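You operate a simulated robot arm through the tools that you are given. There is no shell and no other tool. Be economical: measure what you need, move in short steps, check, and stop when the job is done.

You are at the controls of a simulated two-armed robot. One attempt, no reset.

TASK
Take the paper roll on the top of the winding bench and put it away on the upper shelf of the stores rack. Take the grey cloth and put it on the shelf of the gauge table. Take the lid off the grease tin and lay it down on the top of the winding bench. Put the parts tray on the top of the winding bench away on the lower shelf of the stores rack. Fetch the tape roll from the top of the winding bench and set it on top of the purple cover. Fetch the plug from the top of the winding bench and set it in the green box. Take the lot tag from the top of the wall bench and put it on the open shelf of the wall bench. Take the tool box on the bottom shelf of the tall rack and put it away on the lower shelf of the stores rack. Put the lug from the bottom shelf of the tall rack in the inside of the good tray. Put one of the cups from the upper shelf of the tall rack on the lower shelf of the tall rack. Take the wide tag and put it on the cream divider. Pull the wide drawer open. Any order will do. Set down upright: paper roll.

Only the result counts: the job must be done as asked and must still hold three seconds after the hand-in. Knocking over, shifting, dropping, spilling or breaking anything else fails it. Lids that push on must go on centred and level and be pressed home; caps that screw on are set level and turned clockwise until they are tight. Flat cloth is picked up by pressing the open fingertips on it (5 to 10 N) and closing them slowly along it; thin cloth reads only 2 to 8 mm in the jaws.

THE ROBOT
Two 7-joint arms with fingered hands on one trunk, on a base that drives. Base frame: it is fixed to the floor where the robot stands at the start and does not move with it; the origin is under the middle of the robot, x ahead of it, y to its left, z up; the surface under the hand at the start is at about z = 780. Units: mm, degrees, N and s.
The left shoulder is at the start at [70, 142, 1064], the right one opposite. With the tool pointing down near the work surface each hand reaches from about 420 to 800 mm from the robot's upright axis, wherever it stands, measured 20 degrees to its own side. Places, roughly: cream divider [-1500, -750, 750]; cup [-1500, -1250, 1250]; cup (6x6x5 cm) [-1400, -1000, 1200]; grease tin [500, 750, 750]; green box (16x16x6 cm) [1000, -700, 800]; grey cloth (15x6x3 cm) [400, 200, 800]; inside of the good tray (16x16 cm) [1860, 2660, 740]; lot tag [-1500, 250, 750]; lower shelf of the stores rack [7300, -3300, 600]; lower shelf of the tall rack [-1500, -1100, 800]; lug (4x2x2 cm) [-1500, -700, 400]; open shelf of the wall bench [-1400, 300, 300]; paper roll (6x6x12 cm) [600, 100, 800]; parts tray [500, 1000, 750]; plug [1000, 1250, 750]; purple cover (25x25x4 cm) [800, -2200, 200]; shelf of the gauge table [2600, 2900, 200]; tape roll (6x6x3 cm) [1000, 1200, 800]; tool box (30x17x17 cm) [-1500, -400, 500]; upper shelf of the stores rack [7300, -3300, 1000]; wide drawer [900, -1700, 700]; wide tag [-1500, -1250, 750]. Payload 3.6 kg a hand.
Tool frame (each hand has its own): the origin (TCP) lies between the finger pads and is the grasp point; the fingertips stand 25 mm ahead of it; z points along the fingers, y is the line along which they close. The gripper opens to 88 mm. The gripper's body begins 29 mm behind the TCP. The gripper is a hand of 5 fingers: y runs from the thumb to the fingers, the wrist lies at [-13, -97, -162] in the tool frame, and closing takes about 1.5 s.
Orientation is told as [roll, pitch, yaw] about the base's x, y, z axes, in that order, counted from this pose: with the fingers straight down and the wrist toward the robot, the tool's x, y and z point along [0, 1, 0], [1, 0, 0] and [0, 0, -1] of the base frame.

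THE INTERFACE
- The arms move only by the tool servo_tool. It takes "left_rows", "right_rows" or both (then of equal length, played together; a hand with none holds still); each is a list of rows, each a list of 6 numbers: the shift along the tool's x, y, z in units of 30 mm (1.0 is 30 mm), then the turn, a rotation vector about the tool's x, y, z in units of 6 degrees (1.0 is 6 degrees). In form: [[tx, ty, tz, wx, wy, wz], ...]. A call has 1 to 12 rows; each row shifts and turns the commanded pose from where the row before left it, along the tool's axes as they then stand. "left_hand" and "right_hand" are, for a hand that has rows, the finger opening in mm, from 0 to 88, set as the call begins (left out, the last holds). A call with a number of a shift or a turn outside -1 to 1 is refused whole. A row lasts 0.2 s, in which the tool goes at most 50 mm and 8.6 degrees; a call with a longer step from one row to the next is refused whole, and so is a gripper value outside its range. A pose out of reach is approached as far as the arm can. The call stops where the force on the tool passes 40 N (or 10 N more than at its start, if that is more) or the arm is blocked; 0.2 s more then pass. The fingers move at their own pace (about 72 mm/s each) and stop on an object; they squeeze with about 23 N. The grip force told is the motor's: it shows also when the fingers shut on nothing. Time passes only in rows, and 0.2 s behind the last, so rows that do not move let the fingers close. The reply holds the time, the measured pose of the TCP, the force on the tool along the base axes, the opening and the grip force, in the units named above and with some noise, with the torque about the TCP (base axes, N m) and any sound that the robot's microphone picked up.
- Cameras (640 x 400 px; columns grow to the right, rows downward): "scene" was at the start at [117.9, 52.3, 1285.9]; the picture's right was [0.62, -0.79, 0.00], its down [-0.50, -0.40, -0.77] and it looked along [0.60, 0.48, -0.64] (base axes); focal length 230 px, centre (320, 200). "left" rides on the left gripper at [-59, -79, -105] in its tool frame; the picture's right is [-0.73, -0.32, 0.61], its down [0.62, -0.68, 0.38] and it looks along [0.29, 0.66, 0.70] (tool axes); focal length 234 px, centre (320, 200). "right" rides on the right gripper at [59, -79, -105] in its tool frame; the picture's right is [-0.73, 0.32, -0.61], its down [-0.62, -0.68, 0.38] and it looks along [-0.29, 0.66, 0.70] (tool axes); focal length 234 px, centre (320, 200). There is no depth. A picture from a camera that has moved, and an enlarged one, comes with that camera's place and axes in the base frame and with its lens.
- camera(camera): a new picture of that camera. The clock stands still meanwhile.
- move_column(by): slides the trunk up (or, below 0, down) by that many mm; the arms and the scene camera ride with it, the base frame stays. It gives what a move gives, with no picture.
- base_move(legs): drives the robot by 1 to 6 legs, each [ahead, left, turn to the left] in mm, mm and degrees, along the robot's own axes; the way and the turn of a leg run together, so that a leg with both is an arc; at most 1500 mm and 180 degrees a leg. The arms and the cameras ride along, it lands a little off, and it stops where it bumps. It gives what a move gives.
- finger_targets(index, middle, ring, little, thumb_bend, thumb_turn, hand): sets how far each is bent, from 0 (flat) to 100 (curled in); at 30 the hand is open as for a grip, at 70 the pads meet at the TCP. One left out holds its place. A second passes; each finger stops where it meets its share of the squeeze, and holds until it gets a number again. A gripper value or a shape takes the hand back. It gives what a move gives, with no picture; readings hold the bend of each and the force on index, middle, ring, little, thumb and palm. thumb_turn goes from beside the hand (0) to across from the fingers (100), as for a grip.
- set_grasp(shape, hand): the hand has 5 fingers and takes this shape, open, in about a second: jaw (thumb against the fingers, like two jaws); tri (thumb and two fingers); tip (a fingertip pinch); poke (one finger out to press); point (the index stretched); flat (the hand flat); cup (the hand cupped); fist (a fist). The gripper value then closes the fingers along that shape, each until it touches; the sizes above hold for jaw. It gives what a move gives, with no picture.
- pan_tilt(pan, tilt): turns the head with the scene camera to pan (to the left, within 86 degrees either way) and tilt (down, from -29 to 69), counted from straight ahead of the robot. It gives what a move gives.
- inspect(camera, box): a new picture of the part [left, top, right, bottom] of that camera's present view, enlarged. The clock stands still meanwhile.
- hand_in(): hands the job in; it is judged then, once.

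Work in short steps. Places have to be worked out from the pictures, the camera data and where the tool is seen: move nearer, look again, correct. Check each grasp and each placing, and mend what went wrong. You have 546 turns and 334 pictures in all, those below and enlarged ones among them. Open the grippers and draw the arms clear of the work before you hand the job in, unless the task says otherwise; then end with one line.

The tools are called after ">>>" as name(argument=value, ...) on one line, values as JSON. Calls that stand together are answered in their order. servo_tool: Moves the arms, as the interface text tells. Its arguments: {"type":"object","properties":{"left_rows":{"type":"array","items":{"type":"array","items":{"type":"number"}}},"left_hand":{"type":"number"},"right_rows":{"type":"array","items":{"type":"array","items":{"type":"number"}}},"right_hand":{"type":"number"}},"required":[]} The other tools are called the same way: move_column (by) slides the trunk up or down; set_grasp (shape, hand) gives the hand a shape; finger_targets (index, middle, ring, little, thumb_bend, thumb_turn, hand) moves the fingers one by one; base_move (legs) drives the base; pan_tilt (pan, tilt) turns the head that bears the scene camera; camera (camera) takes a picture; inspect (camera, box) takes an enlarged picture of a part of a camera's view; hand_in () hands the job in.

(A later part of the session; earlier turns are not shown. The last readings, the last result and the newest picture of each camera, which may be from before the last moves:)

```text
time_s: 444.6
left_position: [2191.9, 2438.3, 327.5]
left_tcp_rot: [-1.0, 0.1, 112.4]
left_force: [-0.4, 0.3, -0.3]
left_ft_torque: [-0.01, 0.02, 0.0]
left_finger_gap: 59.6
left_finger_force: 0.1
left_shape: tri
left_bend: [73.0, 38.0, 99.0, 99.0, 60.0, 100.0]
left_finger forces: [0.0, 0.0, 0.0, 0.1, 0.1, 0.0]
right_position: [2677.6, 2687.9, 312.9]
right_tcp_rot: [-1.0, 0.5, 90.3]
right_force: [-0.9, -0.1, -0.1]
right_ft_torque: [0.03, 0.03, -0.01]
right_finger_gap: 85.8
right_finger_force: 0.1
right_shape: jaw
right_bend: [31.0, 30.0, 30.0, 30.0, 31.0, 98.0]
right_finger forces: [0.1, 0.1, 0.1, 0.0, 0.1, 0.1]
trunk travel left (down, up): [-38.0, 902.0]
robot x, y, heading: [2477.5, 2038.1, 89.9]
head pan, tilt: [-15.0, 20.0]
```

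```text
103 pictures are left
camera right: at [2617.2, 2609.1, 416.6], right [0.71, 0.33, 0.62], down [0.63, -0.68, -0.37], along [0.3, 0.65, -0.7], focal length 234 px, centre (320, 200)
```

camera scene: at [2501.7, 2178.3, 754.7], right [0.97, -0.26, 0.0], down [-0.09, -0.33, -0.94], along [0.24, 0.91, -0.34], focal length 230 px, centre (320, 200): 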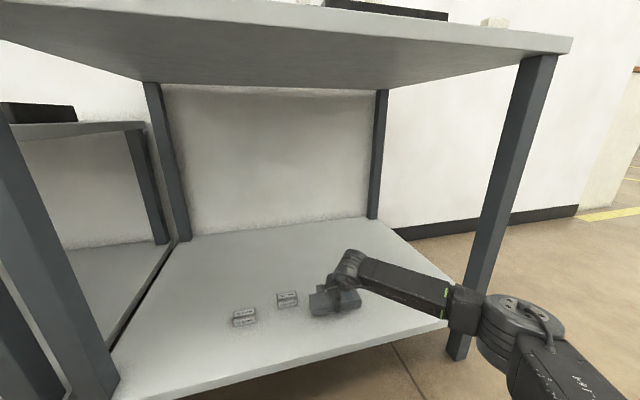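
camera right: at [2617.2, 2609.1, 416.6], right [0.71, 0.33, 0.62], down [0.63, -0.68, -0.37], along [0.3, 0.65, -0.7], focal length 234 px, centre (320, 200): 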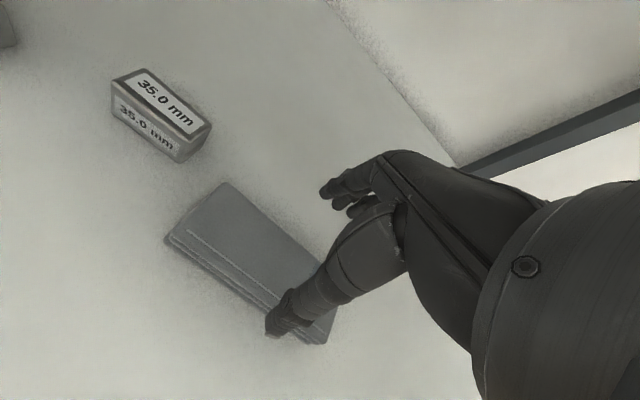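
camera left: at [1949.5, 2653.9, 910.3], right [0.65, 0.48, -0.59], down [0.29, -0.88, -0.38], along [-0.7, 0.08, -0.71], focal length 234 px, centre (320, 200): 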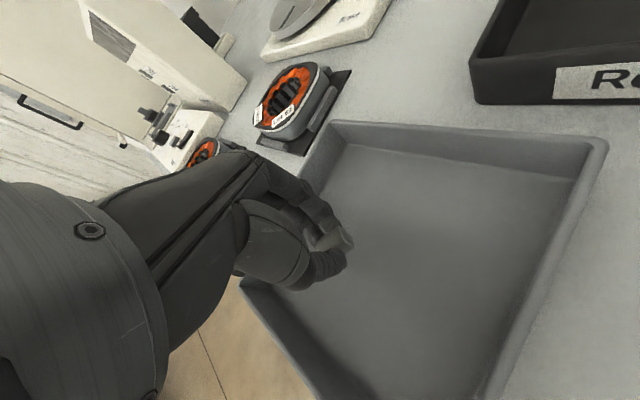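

Cloth is placed. Back out, raise the trunk, restore the left hand, and return to the winding bench for the parts tray and paper roll.

>>> base_move(legs=[[-330, 0, 0]])

>>> move_column(by=400)

>>> move_column(by=180)

>>> set_grasp(hand="left", shape="jaw")

>>> servo_tool(left_rows=[[0, 0, 0, 0, 0, 0.93], [0, 0, 0, 0, 0, 0.93], [0, 0, 0, 0, 0, 0.93], [0, 0, 0, 0, 0, 0.93]], right_rows=[[0, -0.5, -1, 0, 0, 0], [0, -0.5, -1, 0, 0, 0], [0, -0.5, -1, 0, 0, 0], [0, 0, -1, 0, 0, 0]])

>>> base_move(legs=[[0, 1450, 0], [0, 1450, 0], [0, 0, -90], [0, -880, 0]])

>>> pan_tilt(pan=15, tilt=42)

>>> camera(camera="scene")

```text
time_s: 446.8
left_position: [2192.7, 2109.8, 327.9]
left_tcp_rot: [-1.0, 0.1, 112.2]
left_force: [-0.6, 0.3, 0.7]
left_ft_torque: [-0.01, -0.02, 0.0]
left_finger_gap: 59.9
left_finger_force: 0.1
left_shape: tri
left_bend: [73.0, 38.0, 99.0, 99.0, 60.0, 100.0]
left_finger forces: [0.0, 0.0, 0.0, 0.1, 0.0, 0.0]
right_position: [2679.9, 2356.8, 312.8]
right_tcp_rot: [-1.0, 0.6, 90.1]
right_force: [-0.1, 0.0, -0.2]
right_ft_torque: [-0.01, -0.03, -0.02]
right_finger_gap: 85.7
right_finger_force: 0.0
right_shape: jaw
right_bend: [31.0, 30.0, 30.0, 30.0, 31.0, 98.0]
right_finger forces: [0.1, 0.0, 0.0, 0.0, 0.0, 0.0]
trunk travel left (down, up): [-38.0, 902.0]
robot x, y, heading: [2477.5, 1706.8, 90.1]
head pan, tilt: [-15.0, 20.0]
```

```text
time_s: 450.6
left_position: [2193.1, 2110.2, 728.8]
left_tcp_rot: [-1.0, 0.1, 112.1]
left_force: [-0.1, 0.6, 0.8]
left_ft_torque: [0.03, -0.03, 0.01]
left_finger_gap: 59.8
left_finger_force: 0.1
left_shape: tri
left_bend: [73.0, 38.0, 99.0, 99.0, 60.0, 100.0]
left_finger forces: [0.1, 0.1, 0.0, 0.0, 0.0, 0.0]
right_position: [2679.5, 2357.3, 713.0]
right_tcp_rot: [-1.0, 0.5, 90.1]
right_force: [0.4, -0.7, -0.5]
right_ft_torque: [0.01, -0.01, -0.02]
right_finger_gap: 85.7
right_finger_force: 0.1
right_shape: jaw
right_bend: [31.0, 30.0, 30.0, 30.0, 31.0, 98.0]
right_finger forces: [0.0, 0.0, 0.0, 0.0, 0.1, 0.0]
trunk travel left (down, up): [-438.0, 502.0]
robot x, y, heading: [2479.9, 1707.9, 89.8]
head pan, tilt: [-15.0, 20.0]
```

```text
time_s: 452.6
left_position: [2192.6, 2110.6, 908.1]
left_tcp_rot: [-1.1, 0.1, 112.2]
left_force: [-0.2, 0.0, -0.2]
left_ft_torque: [-0.01, 0.01, 0.01]
left_finger_gap: 59.7
left_finger_force: 0.0
left_shape: tri
left_bend: [73.0, 38.0, 99.0, 99.0, 60.0, 100.0]
left_finger forces: [0.1, 0.1, 0.0, 0.0, 0.0, 0.0]
right_position: [2679.5, 2357.4, 893.3]
right_tcp_rot: [-1.0, 0.4, 90.2]
right_force: [0.3, 0.1, 0.0]
right_ft_torque: [-0.01, 0.0, 0.0]
right_finger_gap: 85.7
right_finger_force: 0.0
right_shape: jaw
right_bend: [31.0, 30.0, 30.0, 30.0, 31.0, 98.0]
right_finger forces: [0.0, 0.0, 0.1, 0.0, 0.0, 0.1]
trunk travel left (down, up): [-618.0, 322.0]
robot x, y, heading: [2475.8, 1707.7, 89.9]
head pan, tilt: [-15.0, 20.0]
```

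```text
time_s: 453.5
left_position: [2192.8, 2110.4, 908.1]
left_tcp_rot: [-0.9, 0.1, 112.1]
left_force: [0.5, 0.1, -0.4]
left_ft_torque: [0.02, -0.02, -0.01]
left_finger_gap: 87.8
left_finger_force: 0.0
left_shape: jaw
left_bend: [30.0, 30.0, 30.0, 30.0, 30.0, 98.0]
left_finger forces: [0.0, 0.1, 0.0, 0.0, 0.1, 0.0]
right_position: [2679.5, 2357.5, 893.2]
right_tcp_rot: [-1.0, 0.4, 90.1]
right_force: [0.0, -0.5, -0.2]
right_ft_torque: [0.0, -0.03, 0.01]
right_finger_gap: 85.4
right_finger_force: 0.1
right_shape: jaw
right_bend: [31.0, 30.0, 30.0, 30.0, 31.0, 98.0]
right_finger forces: [0.1, 0.0, 0.0, 0.0, 0.0, 0.0]
trunk travel left (down, up): [-618.0, 322.0]
robot x, y, heading: [2479.0, 1709.9, 90.1]
head pan, tilt: [-15.0, 20.0]
```

```text
time_s: 454.5
left_position: [2192.2, 2110.4, 907.6]
left_tcp_rot: [-1.1, -0.2, 89.7]
left_force: [-0.6, -0.2, 0.2]
left_ft_torque: [-0.05, -0.02, 0.03]
left_finger_gap: 87.8
left_finger_force: 0.1
left_shape: jaw
left_bend: [30.0, 30.0, 30.0, 30.0, 30.0, 98.0]
left_finger forces: [0.1, 0.0, 0.1, 0.0, 0.1, 0.0]
right_position: [2676.5, 2314.4, 1013.5]
right_tcp_rot: [-1.0, 0.5, 90.1]
right_force: [-0.6, -0.4, -0.3]
right_ft_torque: [0.0, 0.0, -0.01]
right_finger_gap: 85.6
right_finger_force: 0.1
right_shape: jaw
right_bend: [31.0, 30.0, 30.0, 30.0, 31.0, 98.0]
right_finger forces: [0.0, 0.1, 0.0, 0.1, 0.0, 0.1]
trunk travel left (down, up): [-618.0, 322.0]
robot x, y, heading: [2479.5, 1708.5, 90.4]
head pan, tilt: [-15.0, 20.0]
```

```text
time_s: 476.6
left_position: [-32.5, 1117.9, 907.6]
left_tcp_rot: [-0.9, -0.4, -1.3]
left_force: [-0.4, 0.4, 0.3]
left_ft_torque: [0.06, -0.02, -0.04]
left_finger_gap: 88.0
left_finger_force: 0.1
left_shape: jaw
left_bend: [30.0, 30.0, 30.0, 30.0, 30.0, 98.0]
left_finger forces: [0.1, 0.0, 0.1, 0.1, 0.0, 0.1]
right_position: [161.3, 628.5, 1012.9]
right_tcp_rot: [-0.9, 0.5, -1.1]
right_force: [-1.1, -0.2, 0.2]
right_ft_torque: [-0.02, 0.02, 0.03]
right_finger_gap: 85.6
right_finger_force: 0.1
right_shape: jaw
right_bend: [31.0, 30.0, 30.0, 30.0, 31.0, 98.0]
right_finger forces: [0.0, 0.1, 0.0, 0.1, 0.0, 0.1]
trunk travel left (down, up): [-618.0, 322.0]
robot x, y, heading: [-440.7, 837.0, -1.1]
head pan, tilt: [-15.0, 20.0]
```

```text
time_s: 477.6
left_position: [-32.5, 1117.4, 908.0]
left_tcp_rot: [-1.0, -0.3, -1.3]
left_force: [-0.5, 0.5, 0.5]
left_ft_torque: [-0.03, 0.03, -0.01]
left_finger_gap: 87.7
left_finger_force: 0.0
left_shape: jaw
left_bend: [30.0, 30.0, 30.0, 30.0, 30.0, 98.0]
left_finger forces: [0.0, 0.0, 0.1, 0.0, 0.0, 0.0]
right_position: [161.3, 628.0, 1013.2]
right_tcp_rot: [-1.0, 0.5, -1.1]
right_force: [0.4, -0.6, -0.1]
right_ft_torque: [0.0, 0.02, -0.02]
right_finger_gap: 85.7
right_finger_force: 0.1
right_shape: jaw
right_bend: [31.0, 30.0, 30.0, 30.0, 31.0, 98.0]
right_finger forces: [0.0, 0.1, 0.0, 0.0, 0.0, 0.0]
trunk travel left (down, up): [-618.0, 322.0]
robot x, y, heading: [-441.4, 842.3, -1.0]
head pan, tilt: [15.0, 42.0]
```

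```text
102 pictures are left
camera scene: at [-307.0, 859.3, 1300.4], right [0.24, -0.97, 0.0], down [-0.65, -0.16, -0.74], along [0.72, 0.18, -0.67], focal length 230 px, centre (320, 200)
```

scene: 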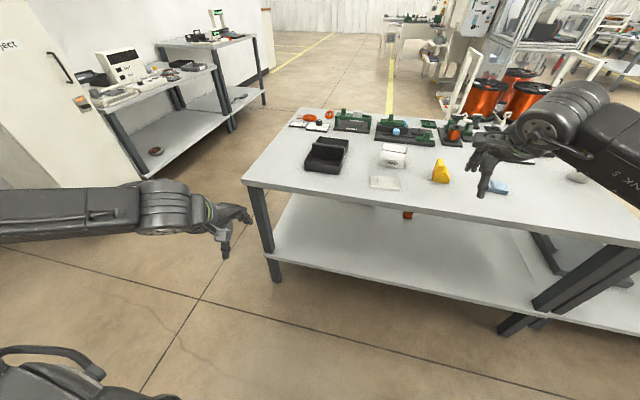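

>>> inspect(camera="scene", box=[280, 120, 440, 210])

>>> base_move(legs=[[330, -5, 1]])

>>> camera(camera="left")

```text
4.00 times, centred on (360, 165) of scene
camera zoom: at [-307.0, 859.3, 1300.4], right [0.24, -0.97, 0.0], down [-0.65, -0.16, -0.74], along [0.72, 0.18, -0.67], focal length 920 px, centre (160, 340)
```

zoom: 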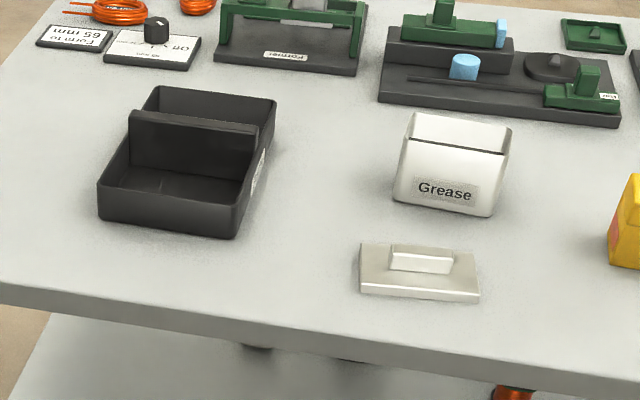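

```text
time_s: 479.8
left_position: [293.7, 1115.6, 906.8]
left_tcp_rot: [-1.0, -0.3, -0.3]
left_force: [-0.1, 0.5, -0.6]
left_ft_torque: [0.01, 0.02, 0.0]
left_finger_gap: 87.5
left_finger_force: 0.0
left_shape: jaw
left_bend: [30.0, 30.0, 30.0, 30.0, 30.0, 98.0]
left_finger forces: [0.0, 0.0, 0.0, 0.1, 0.1, 0.0]
right_position: [498.0, 630.0, 1013.3]
right_tcp_rot: [-1.0, 0.6, -0.1]
right_force: [0.6, 0.3, -0.3]
right_ft_torque: [0.01, -0.02, -0.01]
right_finger_gap: 85.6
right_finger_force: 0.0
right_shape: jaw
right_bend: [31.0, 30.0, 30.0, 30.0, 31.0, 98.0]
right_finger forces: [0.0, 0.1, 0.1, 0.0, 0.0, 0.0]
trunk travel left (down, up): [-618.0, 322.0]
robot x, y, heading: [-107.1, 832.4, -0.3]
head pan, tilt: [15.0, 42.0]
```

```text
100 pictures are left
camera left: at [214.7, 1058.5, 1013.7], right [-0.32, -0.73, -0.6], down [-0.68, 0.62, -0.4], along [0.66, 0.27, -0.7], focal length 234 px, centre (320, 200)
```

left: 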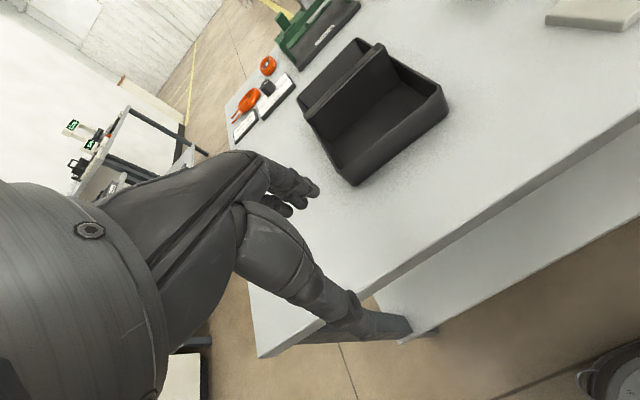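

Divider handle ≈[521,1028], along y, top ≈840. Move the left hand over it.

>>> servo_tool(left_rows=[[-0.37, 0.95, 0, 0, 0, 0], [-0.37, 0.95, 0, 0, 0, 0], [-0.37, 0.95, 0, 0, 0, 0], [-0.37, 0.95, 0, 0, 0, 0], [-0.37, 0.95, 0, 0, 0, 0], [-0.37, 0.95, 0, 0, 0, 0], [-0.37, 0.95, 0, 0, 0, 0], [-0.37, 0.95, 0, 0, 0, 0]], left_hand=60)

>>> camera(camera="left")

>>> inspect(camera="scene", box=[240, 110, 400, 230])

```text
time_s: 481.6
left_position: [523.3, 1026.4, 908.6]
left_tcp_rot: [-0.9, -0.2, -0.2]
left_force: [0.8, 0.1, 0.7]
left_ft_torque: [-0.05, 0.04, 0.03]
left_finger_gap: 60.1
left_finger_force: 0.0
left_shape: jaw
left_bend: [28.0, 38.0, 34.0, 35.0, 59.0, 99.0]
left_finger forces: [0.1, 0.0, 0.0, 0.0, 0.0, 0.0]
right_position: [497.5, 631.1, 1014.1]
right_tcp_rot: [-1.1, 0.6, 0.0]
right_force: [0.4, -0.5, 0.3]
right_ft_torque: [0.02, 0.01, 0.0]
right_finger_gap: 85.7
right_finger_force: 0.0
right_shape: jaw
right_bend: [31.0, 30.0, 30.0, 30.0, 31.0, 98.0]
right_finger forces: [0.1, 0.0, 0.0, 0.0, 0.0, 0.0]
trunk travel left (down, up): [-618.0, 322.0]
robot x, y, heading: [-106.3, 829.3, -0.1]
head pan, tilt: [15.0, 42.0]
```

```text
99 pictures are left
camera left: at [443.1, 969.0, 1015.1], right [-0.32, -0.73, -0.6], down [-0.68, 0.62, -0.4], along [0.66, 0.27, -0.7], focal length 234 px, centre (320, 200)
```

left: 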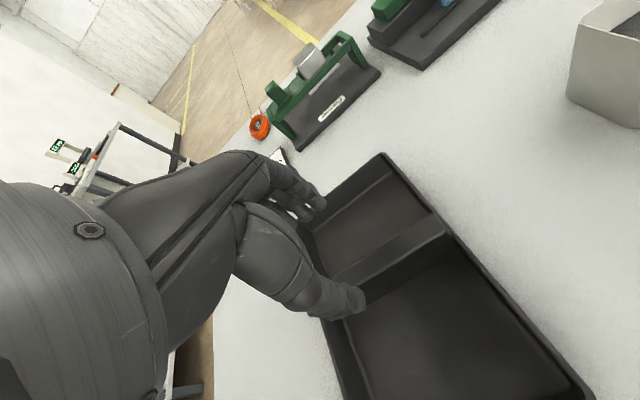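

```text
3.33 times, centred on (320, 170) of scene
camera zoom: at [25.9, 853.3, 1300.2], right [0.26, -0.97, 0.0], down [-0.65, -0.17, -0.74], along [0.72, 0.19, -0.67], focal length 767 px, centre (320, 300)
```

zoom: 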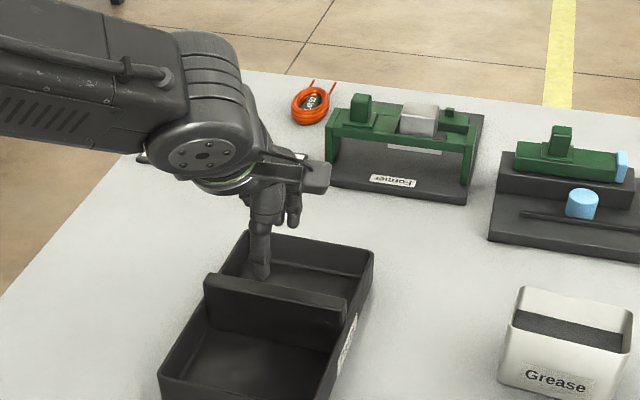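

>>> servo_tool(left_rows=[[0, -0.07, 0.9, 0, 0, 0], [0, 0, 0.9, 0, 0, 0], [0, 0, 0.8, 0, 0, 0]])

>>> servo_tool(left_rows=[[0, 0, 0, 0, 0, 0], [0, 0, 0, 0, 0, 0], [0, 0, 0, 0, 0, 0], [0, 0, 0, 0, 0, 0], [0, 0, 0, 0, 0, 0], [0, 0, 0, 0, 0, 0], [0, 0, 0, 0, 0, 0]], left_hand=0)

>>> camera(camera="left")

```text
time_s: 482.4
left_position: [509.1, 1033.2, 842.5]
left_tcp_rot: [-1.1, -0.3, -0.3]
left_force: [0.6, 0.7, -0.1]
left_ft_torque: [0.0, -0.03, -0.01]
left_finger_gap: 60.1
left_finger_force: 0.1
left_shape: jaw
left_bend: [28.0, 38.0, 34.0, 35.0, 59.0, 99.0]
left_finger forces: [0.1, 0.0, 0.0, 0.1, 0.0, 0.0]
left hand out of reach, approached as far as the arm can: row 2, 3
right_position: [497.9, 629.5, 1013.9]
right_tcp_rot: [-0.9, 0.6, -0.1]
right_force: [0.3, 0.2, -0.2]
right_ft_torque: [0.02, 0.0, 0.02]
right_finger_gap: 85.5
right_finger_force: 0.1
right_shape: jaw
right_bend: [31.0, 30.0, 30.0, 30.0, 31.0, 98.0]
right_finger forces: [0.0, 0.0, 0.0, 0.0, 0.1, 0.0]
trunk travel left (down, up): [-618.0, 322.0]
robot x, y, heading: [-107.3, 829.8, -0.3]
head pan, tilt: [15.0, 42.0]
```

```text
time_s: 484.0
left_position: [508.4, 1034.2, 840.9]
left_tcp_rot: [-1.0, -0.3, -0.3]
left_force: [-0.6, -0.6, -0.5]
left_ft_torque: [0.03, 0.04, 0.01]
left_finger_gap: 12.0
left_finger_force: 22.8
left_shape: jaw
left_bend: [72.0, 64.0, 66.0, 70.0, 74.0, 100.0]
left_finger forces: [13.3, 5.0, 2.2, 0.7, 21.3, 0.1]
right_position: [497.4, 630.7, 1012.8]
right_tcp_rot: [-1.0, 0.5, 0.0]
right_force: [0.1, 0.0, 0.4]
right_ft_torque: [0.02, 0.02, -0.01]
right_finger_gap: 85.6
right_finger_force: 0.1
right_shape: jaw
right_bend: [31.0, 30.0, 30.0, 30.0, 31.0, 98.0]
right_finger forces: [0.1, 0.0, 0.0, 0.0, 0.1, 0.0]
trunk travel left (down, up): [-618.0, 322.0]
robot x, y, heading: [-104.4, 832.7, -0.0]
head pan, tilt: [15.0, 42.0]
```

```text
97 pictures are left
camera left: at [428.6, 976.9, 948.0], right [-0.32, -0.73, -0.6], down [-0.68, 0.62, -0.4], along [0.66, 0.27, -0.7], focal length 234 px, centre (320, 200)
```

left: 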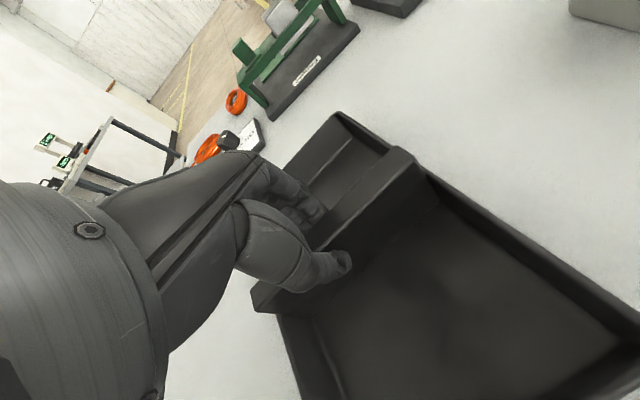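

Gripped the divider. Lift with the column and check for slip or tilt.

>>> move_column(by=40)

>>> camera(camera="left")

>>> inspect(camera="scene", box=[240, 110, 400, 250])

```text
time_s: 484.8
left_position: [508.0, 1034.7, 880.9]
left_tcp_rot: [-1.0, -0.3, -0.3]
left_force: [0.1, 0.7, -0.9]
left_ft_torque: [0.03, -0.02, 0.02]
left_finger_gap: 11.6
left_finger_force: 22.8
left_shape: jaw
left_bend: [72.0, 64.0, 71.0, 70.0, 74.0, 100.0]
left_finger forces: [13.8, 4.8, 2.2, 0.4, 21.2, 0.0]
right_position: [497.8, 631.5, 1052.5]
right_tcp_rot: [-1.0, 0.5, 0.0]
right_force: [0.8, 1.4, 1.1]
right_ft_torque: [0.01, 0.03, 0.04]
right_finger_gap: 85.5
right_finger_force: 0.0
right_shape: jaw
right_bend: [31.0, 30.0, 30.0, 30.0, 31.0, 98.0]
right_finger forces: [0.0, 0.0, 0.1, 0.0, 0.0, 0.0]
trunk travel left (down, up): [-658.0, 282.0]
robot x, y, heading: [-107.9, 833.3, -0.1]
head pan, tilt: [15.0, 42.0]
```

```text
96 pictures are left
camera left: at [429.0, 976.9, 987.7], right [-0.32, -0.73, -0.6], down [-0.68, 0.62, -0.4], along [0.66, 0.27, -0.7], focal length 234 px, centre (320, 200)
```

left: 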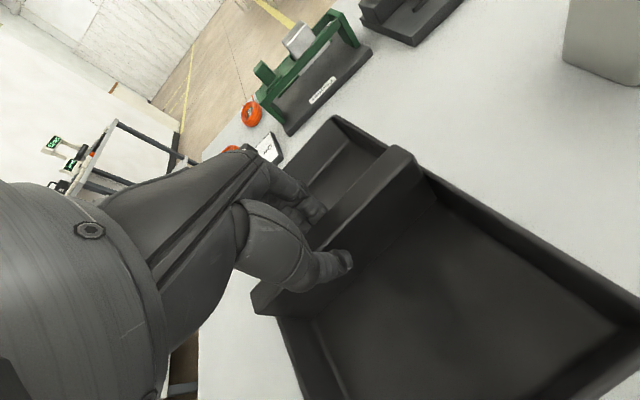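

```text
2.86 times, centred on (320, 180) of scene
camera zoom: at [25.5, 853.1, 1340.3], right [0.26, -0.97, 0.0], down [-0.65, -0.17, -0.74], along [0.72, 0.19, -0.67], focal length 658 px, centre (320, 257)
```

zoom: 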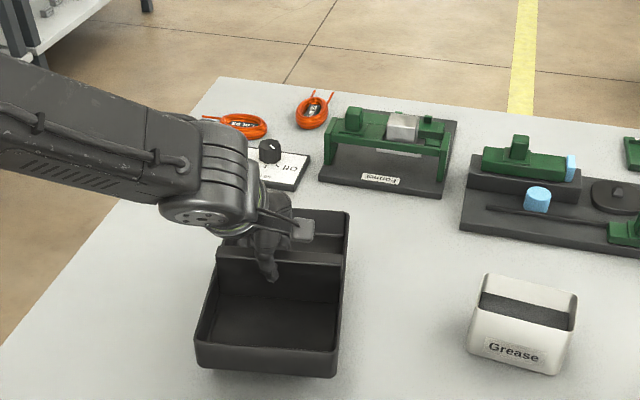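

Tray hangs level. Raise it with the arm, then shift to the paper roll.

>>> servo_tool(left_rows=[[0, 0, -0.8, 0, 0, 0], [0, 0, -1, 0, 0, 0], [0, 0, -1, 0, 0, 0], [0, 0, -1, 0, 0, 0], [0, 0, -1, 0, 0, 0]])

>>> move_column(by=-50)

>>> base_move(legs=[[0, -560, 0]])

>>> pan_tilt(pan=-15, tilt=40)

>>> camera(camera="scene")

>>> camera(camera="right")

```text
time_s: 486.0
left_position: [507.6, 1035.2, 1026.8]
left_tcp_rot: [-0.9, -0.3, -0.3]
left_force: [-0.4, -0.5, -1.7]
left_ft_torque: [-0.02, -0.03, -0.01]
left_finger_gap: 11.5
left_finger_force: 22.7
left_shape: jaw
left_bend: [72.0, 64.0, 67.0, 70.0, 74.0, 100.0]
left_finger forces: [13.9, 4.8, 2.3, 0.2, 21.2, 0.0]
right_position: [496.8, 631.0, 1054.2]
right_tcp_rot: [-0.9, 0.5, 0.0]
right_force: [-0.3, 0.7, 0.5]
right_ft_torque: [-0.01, 0.0, -0.01]
right_finger_gap: 85.9
right_finger_force: 0.0
right_shape: jaw
right_bend: [31.0, 30.0, 30.0, 30.0, 31.0, 98.0]
right_finger forces: [0.0, 0.0, 0.0, 0.0, 0.0, 0.0]
trunk travel left (down, up): [-658.0, 282.0]
robot x, y, heading: [-109.6, 830.0, 0.1]
head pan, tilt: [15.0, 42.0]
```

```text
time_s: 486.9
left_position: [507.7, 1035.7, 977.3]
left_tcp_rot: [-1.0, -0.3, -0.2]
left_force: [0.0, 0.0, -2.3]
left_ft_torque: [0.03, 0.01, 0.01]
left_finger_gap: 11.7
left_finger_force: 23.2
left_shape: jaw
left_bend: [72.0, 64.0, 67.0, 70.0, 74.0, 100.0]
left_finger forces: [13.9, 4.8, 2.3, 0.3, 21.2, 0.1]
right_position: [498.3, 630.5, 1002.8]
right_tcp_rot: [-1.0, 0.4, 0.0]
right_force: [-0.3, -0.9, 0.3]
right_ft_torque: [0.02, 0.04, -0.03]
right_finger_gap: 85.8
right_finger_force: 0.0
right_shape: jaw
right_bend: [31.0, 30.0, 30.0, 30.0, 31.0, 98.0]
right_finger forces: [0.0, 0.0, 0.1, 0.0, 0.0, 0.0]
trunk travel left (down, up): [-608.0, 332.0]
robot x, y, heading: [-106.3, 828.5, -0.3]
head pan, tilt: [15.0, 42.0]
```

```text
time_s: 490.1
left_position: [508.3, 480.4, 977.1]
left_tcp_rot: [-1.0, -0.3, -0.1]
left_force: [-0.4, 0.2, -1.8]
left_ft_torque: [0.0, 0.0, -0.03]
left_finger_gap: 11.7
left_finger_force: 23.3
left_shape: jaw
left_bend: [72.0, 64.0, 67.0, 70.0, 74.0, 100.0]
left_finger forces: [13.9, 4.8, 2.3, 0.3, 21.1, 0.1]
right_position: [498.7, 73.1, 1003.1]
right_tcp_rot: [-1.0, 0.5, 0.3]
right_force: [-0.1, 0.4, 0.2]
right_ft_torque: [0.02, 0.0, 0.0]
right_finger_gap: 85.6
right_finger_force: 0.1
right_shape: jaw
right_bend: [31.0, 30.0, 30.0, 30.0, 31.0, 98.0]
right_finger forces: [0.0, 0.1, 0.0, 0.0, 0.0, 0.0]
trunk travel left (down, up): [-608.0, 332.0]
robot x, y, heading: [-109.2, 271.7, 0.4]
head pan, tilt: [15.0, 42.0]
```

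```text
time_s: 491.1
left_position: [508.5, 479.5, 976.3]
left_tcp_rot: [-1.0, -0.2, 0.0]
left_force: [-0.8, -0.4, -1.2]
left_ft_torque: [0.0, -0.04, -0.01]
left_finger_gap: 11.9
left_finger_force: 23.2
left_shape: jaw
left_bend: [72.0, 64.0, 67.0, 70.0, 74.0, 100.0]
left_finger forces: [13.9, 4.8, 2.3, 0.3, 21.2, 0.0]
right_position: [497.6, 73.9, 1002.7]
right_tcp_rot: [-1.0, 0.5, 0.3]
right_force: [-0.1, 0.4, 0.2]
right_ft_torque: [0.01, 0.01, 0.0]
right_finger_gap: 85.8
right_finger_force: 0.0
right_shape: jaw
right_bend: [31.0, 30.0, 30.0, 30.0, 31.0, 98.0]
right_finger forces: [0.0, 0.0, 0.0, 0.0, 0.0, 0.0]
trunk travel left (down, up): [-608.0, 332.0]
robot x, y, heading: [-106.5, 272.0, 0.2]
head pan, tilt: [-15.0, 40.0]
```

```text
94 pictures are left
camera scene: at [26.8, 250.0, 1293.3], right [-0.25, -0.97, 0.0], down [-0.62, 0.16, -0.77], along [0.74, -0.2, -0.64], focal length 230 px, centre (320, 200)
```

scene: 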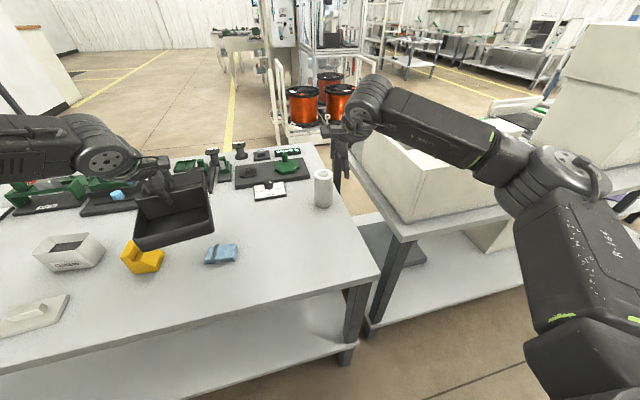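

```text
93 pictures are left
camera right: at [419.2, 134.2, 1107.1], right [0.33, -0.71, 0.62], down [-0.68, -0.63, -0.37], along [0.65, -0.3, -0.7], focal length 234 px, centre (320, 200)
```

right: 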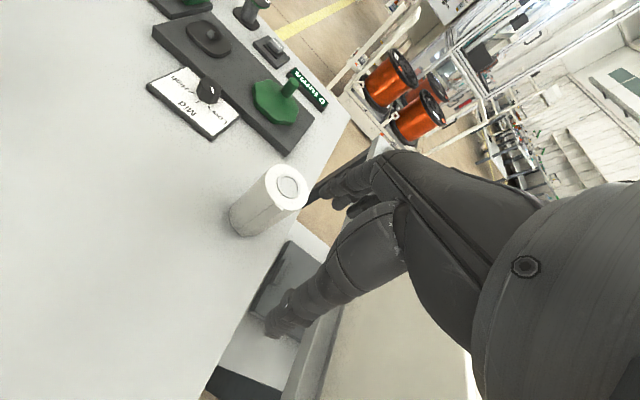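

Roll at ≈[597,91]. To keep the forearm clear of the cream boxes I'll turn the robot 12° right and stand slightly left.

>>> base_move(legs=[[0, 147, 0], [95, 0, 0], [0, 0, -12]])

>>> camera(camera="right")

>>> camera(camera="scene")

```text
time_s: 493.9
left_position: [632.0, 493.1, 976.6]
left_tcp_rot: [-0.9, -0.3, -12.0]
left_force: [0.7, 0.9, -2.3]
left_ft_torque: [-0.01, -0.02, 0.01]
left_finger_gap: 11.7
left_finger_force: 23.1
left_shape: jaw
left_bend: [72.0, 64.0, 67.0, 70.0, 74.0, 100.0]
left_finger forces: [13.8, 4.8, 2.3, 0.4, 21.1, 0.0]
right_position: [537.0, 99.0, 1002.4]
right_tcp_rot: [-1.1, 0.5, -11.8]
right_force: [0.1, -0.3, 0.1]
right_ft_torque: [-0.01, 0.0, -0.03]
right_finger_gap: 85.9
right_finger_force: 0.1
right_shape: jaw
right_bend: [31.0, 30.0, 30.0, 30.0, 31.0, 98.0]
right_finger forces: [0.0, 0.0, 0.0, 0.0, 0.0, 0.0]
trunk travel left (down, up): [-608.0, 332.0]
robot x, y, heading: [-9.9, 420.3, -11.5]
head pan, tilt: [-15.0, 40.0]
```

```text
92 pictures are left
camera right: at [473.0, 174.0, 1107.1], right [0.18, -0.77, 0.62], down [-0.8, -0.48, -0.37], along [0.58, -0.43, -0.7], focal length 234 px, centre (320, 200)
```

right: 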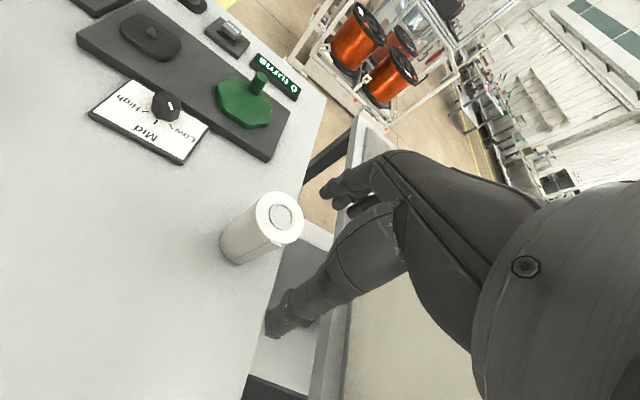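

```text
91 pictures are left
camera scene: at [113.6, 369.6, 1293.3], right [-0.45, -0.89, 0.0], down [-0.57, 0.29, -0.77], along [0.68, -0.35, -0.64], focal length 230 px, centre (320, 200)
```

scene: 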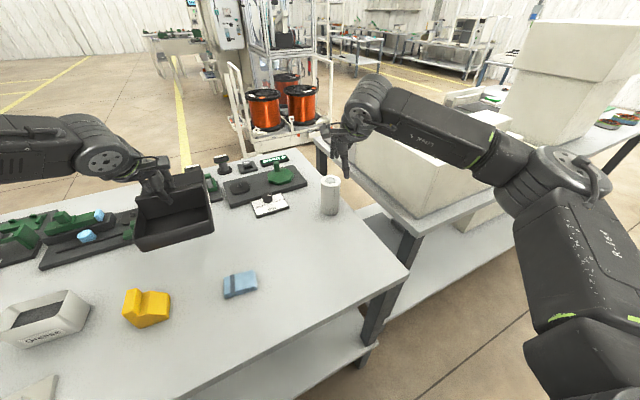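

>>> servo_tool(right_rows=[[0.07, 0.97, 0.4, 0, 0, 0], [0.07, 0.97, 0.4, 0, 0, 0]], right_hand=88)

>>> inspect(camera="right", box=[160, 130, 420, 330])

```text
time_s: 494.5
left_position: [633.0, 495.2, 975.9]
left_tcp_rot: [-0.9, -0.4, -12.0]
left_force: [0.0, -0.2, -2.7]
left_ft_torque: [0.01, -0.04, -0.01]
left_finger_gap: 11.8
left_finger_force: 23.2
left_shape: jaw
left_bend: [72.0, 64.0, 67.0, 70.0, 74.0, 100.0]
left_finger forces: [13.8, 4.8, 2.3, 0.4, 21.1, 0.0]
right_position: [594.9, 90.8, 978.1]
right_tcp_rot: [-1.1, 0.6, -11.8]
right_force: [-0.7, -0.1, 0.0]
right_ft_torque: [-0.03, 0.01, 0.02]
right_finger_gap: 87.6
right_finger_force: 0.1
right_shape: jaw
right_bend: [30.0, 30.0, 30.0, 30.0, 30.0, 98.0]
right_finger forces: [0.0, 0.0, 0.0, 0.1, 0.0, 0.1]
trunk travel left (down, up): [-608.0, 332.0]
robot x, y, heading: [-10.9, 419.2, -11.9]
head pan, tilt: [-15.0, 40.0]
```

```text
2.00 times, centred on (290, 230) of right
camera zoom: at [531.1, 166.4, 1082.2], right [0.18, -0.77, 0.62], down [-0.8, -0.48, -0.37], along [0.57, -0.43, -0.7], focal length 468 px, centre (380, 140)
```

zoom: 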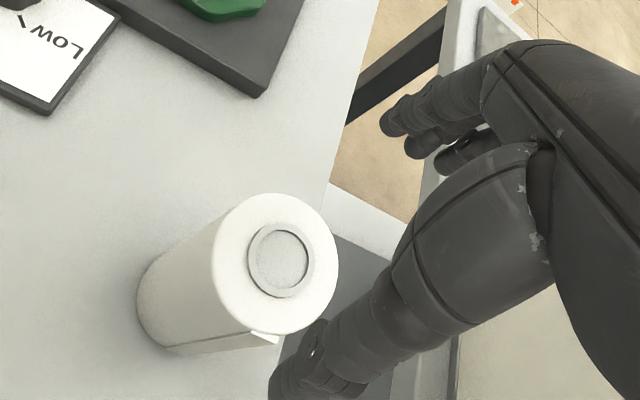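

Centred. Descend around the roll and close.

>>> servo_tool(right_rows=[[0, 0, 0.9, 0, 0, 0], [0, 0, 0.9, 0, 0, 0], [0, 0, 0.9, 0, 0, 0], [0, 0, 0.9, 0, 0, 0]])

>>> servo_tool(right_rows=[[0, 0, 0, 0, 0, 0], [0, 0, 0, 0, 0, 0], [0, 0, 0, 0, 0, 0], [0, 0, 0, 0, 0, 0], [0, 0, 0, 0, 0, 0], [0, 0, 0, 0, 0, 0], [0, 0, 0, 0, 0, 0]], right_hand=15)

>>> camera(camera="right")

```text
time_s: 495.5
left_position: [630.7, 495.7, 977.4]
left_tcp_rot: [-1.1, -0.4, -12.0]
left_force: [-0.6, 0.3, -2.3]
left_ft_torque: [0.02, -0.01, 0.0]
left_finger_gap: 11.8
left_finger_force: 22.3
left_shape: jaw
left_bend: [72.0, 64.0, 67.0, 70.0, 74.0, 100.0]
left_finger forces: [13.8, 4.6, 2.3, 0.3, 21.0, 0.0]
right_position: [593.9, 89.9, 874.1]
right_tcp_rot: [-0.9, 0.1, -11.7]
right_force: [5.4, 0.4, 14.5]
right_ft_torque: [0.02, -0.09, 0.01]
right_finger_gap: 87.8
right_finger_force: 0.0
right_shape: jaw
right_bend: [28.0, 30.0, 30.0, 30.0, 30.0, 98.0]
right_finger forces: [12.3, 0.0, 0.0, 0.1, 3.6, 0.0]
trunk travel left (down, up): [-608.0, 332.0]
robot x, y, heading: [-12.3, 418.7, -11.8]
head pan, tilt: [-15.0, 40.0]
```

```text
time_s: 497.1
left_position: [631.2, 496.2, 977.4]
left_tcp_rot: [-1.1, -0.4, -12.1]
left_force: [-0.1, -0.4, -1.8]
left_ft_torque: [0.03, 0.02, -0.02]
left_finger_gap: 11.7
left_finger_force: 23.1
left_shape: jaw
left_bend: [72.0, 64.0, 67.0, 70.0, 74.0, 100.0]
left_finger forces: [13.8, 4.7, 2.3, 0.2, 21.1, 0.0]
right_position: [593.0, 89.8, 871.4]
right_tcp_rot: [-1.0, 0.4, -11.8]
right_force: [7.1, 0.7, 20.9]
right_ft_torque: [-0.15, -0.38, 0.1]
right_finger_gap: 53.5
right_finger_force: 22.5
right_shape: jaw
right_bend: [28.0, 42.0, 42.0, 44.0, 63.0, 99.0]
right_finger forces: [20.0, 13.2, 2.8, 0.1, 28.2, 0.0]
trunk travel left (down, up): [-608.0, 332.0]
robot x, y, heading: [-13.5, 420.0, -11.8]
head pan, tilt: [-15.0, 40.0]
```

```text
89 pictures are left
camera right: at [527.8, 165.7, 975.6], right [0.17, -0.77, 0.62], down [-0.8, -0.48, -0.37], along [0.58, -0.43, -0.69], focal length 234 px, centre (320, 200)
```

right: 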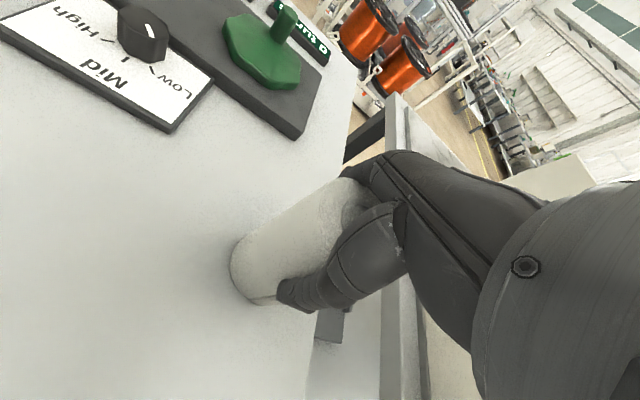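

There's an upward push on the index; reopen, raise slightly, and look at the alignment.

>>> servo_tool(right_rows=[[0, 0, 0, 0, 0, 0], [0, 0, 0, 0, 0, 0], [0, 0, 0, 0, 0, 0], [0, 0, 0, 0, 0, 0], [0, 0, -0.4, 0, 0, 0]], right_hand=88)

>>> camera(camera="right")

>>> inspect(camera="scene", box=[270, 70, 430, 230])

```text
time_s: 498.3
left_position: [632.8, 493.0, 974.6]
left_tcp_rot: [-1.0, -0.3, -12.1]
left_force: [-0.9, 0.2, -1.9]
left_ft_torque: [0.04, -0.03, 0.01]
left_finger_gap: 11.4
left_finger_force: 22.9
left_shape: jaw
left_bend: [72.0, 64.0, 67.0, 70.0, 74.0, 100.0]
left_finger forces: [13.9, 4.7, 2.3, 0.3, 21.0, 0.1]
right_position: [593.8, 89.9, 878.8]
right_tcp_rot: [-1.1, 0.9, -11.8]
right_force: [0.0, 1.0, 0.2]
right_ft_torque: [0.0, 0.03, 0.0]
right_finger_gap: 87.9
right_finger_force: 0.1
right_shape: jaw
right_bend: [30.0, 30.0, 30.0, 30.0, 30.0, 97.0]
right_finger forces: [0.3, 0.1, 0.0, 0.0, 0.1, 0.1]
trunk travel left (down, up): [-608.0, 332.0]
robot x, y, heading: [-12.8, 416.1, -11.9]
head pan, tilt: [-15.0, 40.0]
```

```text
88 pictures are left
camera right: at [529.2, 163.7, 984.1], right [0.18, -0.77, 0.62], down [-0.8, -0.48, -0.36], along [0.57, -0.43, -0.7], focal length 234 px, centre (320, 200)
```

right: 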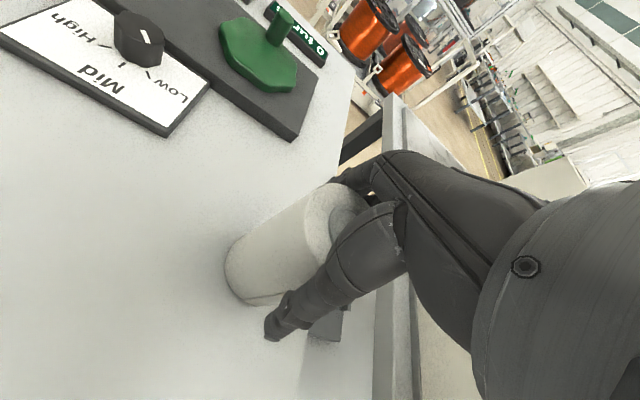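

```text
2.50 times, centred on (350, 150) of scene
camera zoom: at [114.0, 369.3, 1292.9], right [-0.45, -0.89, 0.0], down [-0.57, 0.29, -0.77], along [0.68, -0.35, -0.64], focal length 575 px, centre (245, 325)
```

zoom: 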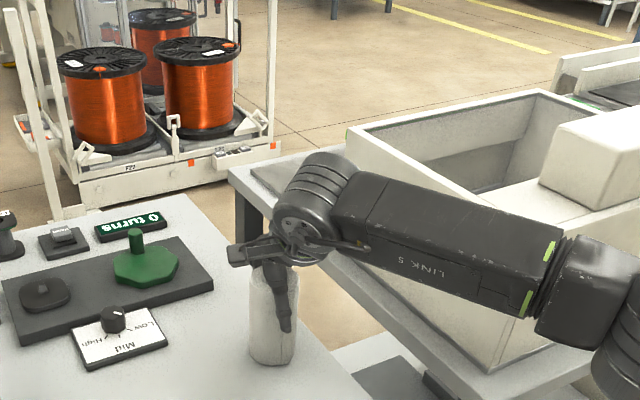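

Force is zero here; close at this height and lift.

>>> servo_tool(right_rows=[[0, 0, 0, 0, 0, 0], [0, 0, 0, 0, 0, 0], [0, 0, 0, 0, 0, 0], [0, 0, 0, 0, 0, 0], [0, 0, 0, 0, 0, 0], [0, 0, 0, 0, 0, 0], [0, 0, 0, 0, 0, 0]], right_hand=15)

>>> servo_tool(right_rows=[[0, 0, -0.2, 0, 0, 0], [0, 0, -0.4, 0, 0, 0], [0, 0, -0.4, 0, 0, 0]])

>>> camera(camera="right")

>>> inspect(camera="scene", box=[270, 70, 430, 230])

```text
time_s: 499.9
left_position: [632.5, 493.5, 976.5]
left_tcp_rot: [-1.0, -0.3, -12.0]
left_force: [0.8, 0.3, -2.2]
left_ft_torque: [0.02, 0.0, 0.01]
left_finger_gap: 11.7
left_finger_force: 22.9
left_shape: jaw
left_bend: [72.0, 64.0, 67.0, 70.0, 74.0, 100.0]
left_finger forces: [13.7, 4.7, 2.3, 0.3, 21.1, 0.1]
right_position: [594.1, 88.5, 882.4]
right_tcp_rot: [-1.1, 0.6, -11.8]
right_force: [-0.4, -0.3, -2.5]
right_ft_torque: [0.0, 0.0, -0.01]
right_finger_gap: 52.8
right_finger_force: 23.4
right_shape: jaw
right_bend: [29.0, 40.0, 43.0, 42.0, 65.0, 100.0]
right_finger forces: [11.1, 6.5, 2.4, 0.0, 20.3, 0.0]
trunk travel left (down, up): [-608.0, 332.0]
robot x, y, heading: [-14.6, 419.2, -11.8]
head pan, tilt: [-15.0, 40.0]
```

```text
time_s: 500.7
left_position: [630.7, 494.9, 976.3]
left_tcp_rot: [-1.0, -0.3, -12.1]
left_force: [-0.2, 0.4, -1.6]
left_ft_torque: [0.01, 0.01, 0.0]
left_finger_gap: 11.7
left_finger_force: 22.9
left_shape: jaw
left_bend: [72.0, 64.0, 67.0, 70.0, 74.0, 100.0]
left_finger forces: [13.8, 4.6, 2.2, 0.3, 21.1, 0.1]
right_position: [595.1, 89.3, 912.8]
right_tcp_rot: [-0.9, 0.5, -11.7]
right_force: [0.0, -0.2, -1.7]
right_ft_torque: [-0.01, 0.02, 0.02]
right_finger_gap: 52.7
right_finger_force: 22.8
right_shape: jaw
right_bend: [29.0, 40.0, 43.0, 42.0, 65.0, 100.0]
right_finger forces: [11.1, 6.5, 2.5, 0.1, 20.4, 0.0]
trunk travel left (down, up): [-608.0, 332.0]
robot x, y, heading: [-14.8, 419.1, -12.0]
head pan, tilt: [-15.0, 40.0]
```

```text
86 pictures are left
camera right: at [529.6, 164.5, 1016.8], right [0.18, -0.77, 0.62], down [-0.8, -0.48, -0.37], along [0.58, -0.43, -0.7], focal length 234 px, centre (320, 200)
```

right: 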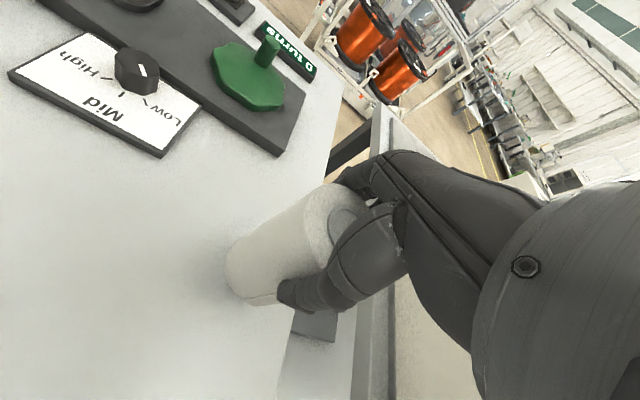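

```text
2.50 times, centred on (350, 150) of scene
camera zoom: at [113.8, 369.8, 1293.3], right [-0.45, -0.89, 0.0], down [-0.57, 0.29, -0.77], along [0.68, -0.35, -0.64], focal length 575 px, centre (245, 325)
```

zoom: 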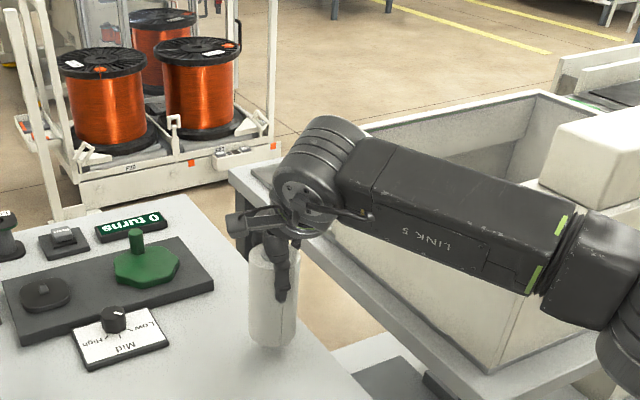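

Roll is hanging upright. Raise it, then travel: back off, strafe along the aisle to y≈−2970.

>>> servo_tool(right_rows=[[0, 0, -0.8, 0, 0, 0], [0, 0, -1, 0, 0, 0], [0, 0, -1, 0, 0, 0]])

>>> base_move(legs=[[-420, 0, 0], [0, 0, 12], [0, -1450, 0], [0, -1450, 0], [0, -560, 0]])

>>> pan_tilt(pan=0, tilt=15)

>>> camera(camera="scene")

```text
time_s: 501.5
left_position: [632.8, 495.1, 975.2]
left_tcp_rot: [-1.0, -0.3, -12.2]
left_force: [0.0, 0.0, -2.6]
left_ft_torque: [0.03, -0.01, 0.02]
left_finger_gap: 11.9
left_finger_force: 22.7
left_shape: jaw
left_bend: [72.0, 64.0, 67.0, 70.0, 74.0, 100.0]
left_finger forces: [13.7, 4.7, 2.3, 0.3, 21.1, 0.1]
right_position: [596.0, 90.8, 995.8]
right_tcp_rot: [-1.0, 0.6, -11.8]
right_force: [-0.2, 0.4, -1.7]
right_ft_torque: [0.0, 0.01, -0.02]
right_finger_gap: 52.4
right_finger_force: 23.2
right_shape: jaw
right_bend: [29.0, 40.0, 43.0, 42.0, 65.0, 99.0]
right_finger forces: [11.2, 6.5, 2.5, 0.1, 20.4, 0.0]
trunk travel left (down, up): [-608.0, 332.0]
robot x, y, heading: [-14.0, 419.5, -12.0]
head pan, tilt: [-15.0, 40.0]
```

```text
time_s: 521.4
left_position: [185.7, -2763.9, 976.9]
left_tcp_rot: [-1.1, -0.4, -0.2]
left_force: [-1.3, 0.3, -3.1]
left_ft_torque: [0.03, -0.01, 0.02]
left_finger_gap: 11.6
left_finger_force: 23.3
left_shape: jaw
left_bend: [72.0, 64.0, 67.0, 70.0, 74.0, 100.0]
left_finger forces: [13.8, 4.7, 2.3, 0.1, 21.1, 0.0]
right_position: [235.5, -3164.6, 994.6]
right_tcp_rot: [-0.9, 0.6, 0.1]
right_force: [-1.3, -0.8, -1.5]
right_ft_torque: [-0.02, 0.01, 0.01]
right_finger_gap: 52.6
right_finger_force: 23.4
right_shape: jaw
right_bend: [73.0, 40.0, 43.0, 42.0, 65.0, 99.0]
right_finger forces: [11.1, 6.5, 2.5, 0.0, 20.3, 0.1]
trunk travel left (down, up): [-608.0, 332.0]
robot x, y, heading: [-428.5, -2968.5, 0.2]
head pan, tilt: [-15.0, 40.0]
```

```text
time_s: 522.3
left_position: [186.1, -2763.9, 976.0]
left_tcp_rot: [-1.1, -0.3, -0.2]
left_force: [0.8, 0.0, -2.1]
left_ft_torque: [-0.03, 0.01, -0.04]
left_finger_gap: 11.5
left_finger_force: 23.2
left_shape: jaw
left_bend: [72.0, 64.0, 67.0, 70.0, 74.0, 100.0]
left_finger forces: [13.8, 4.7, 2.3, 0.2, 21.1, 0.0]
right_position: [234.2, -3165.6, 995.2]
right_tcp_rot: [-0.9, 0.6, 0.2]
right_force: [0.2, -0.5, -2.3]
right_ft_torque: [0.02, 0.04, 0.0]
right_finger_gap: 52.7
right_finger_force: 23.6
right_shape: jaw
right_bend: [73.0, 40.0, 43.0, 42.0, 65.0, 99.0]
right_finger forces: [11.2, 6.5, 2.4, 0.0, 20.3, 0.1]
trunk travel left (down, up): [-608.0, 332.0]
robot x, y, heading: [-426.8, -2968.7, 0.0]
head pan, tilt: [0.0, 15.0]
```

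```text
84 pictures are left
camera scene: at [-283.9, -2970.3, 1332.7], right [0.0, -1.0, 0.0], down [-0.26, 0.0, -0.97], along [0.97, 0.0, -0.26], focal length 230 px, centre (320, 200)
```

scene: 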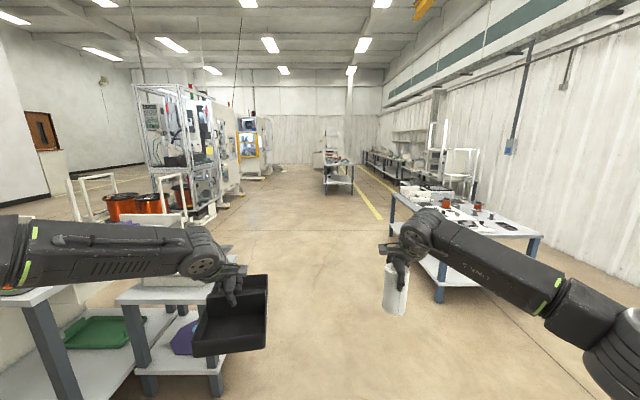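

>>> inspect(camera="scene", box=[260, 110, 420, 210])

```text
4.00 times, centred on (340, 160) of scene
camera zoom: at [-283.9, -2970.3, 1332.7], right [0.0, -1.0, 0.0], down [-0.26, 0.0, -0.97], along [0.97, 0.0, -0.26], focal length 920 px, centre (240, 360)
```

zoom: 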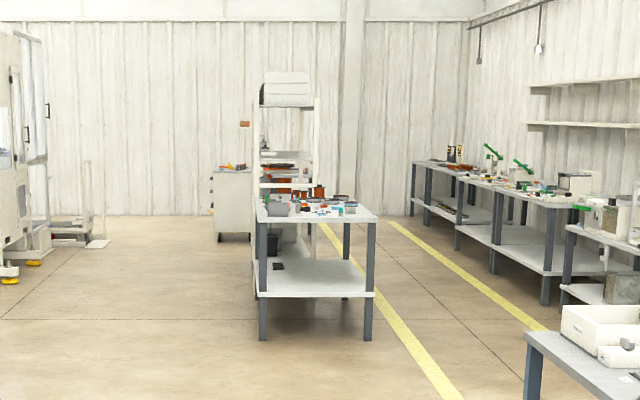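

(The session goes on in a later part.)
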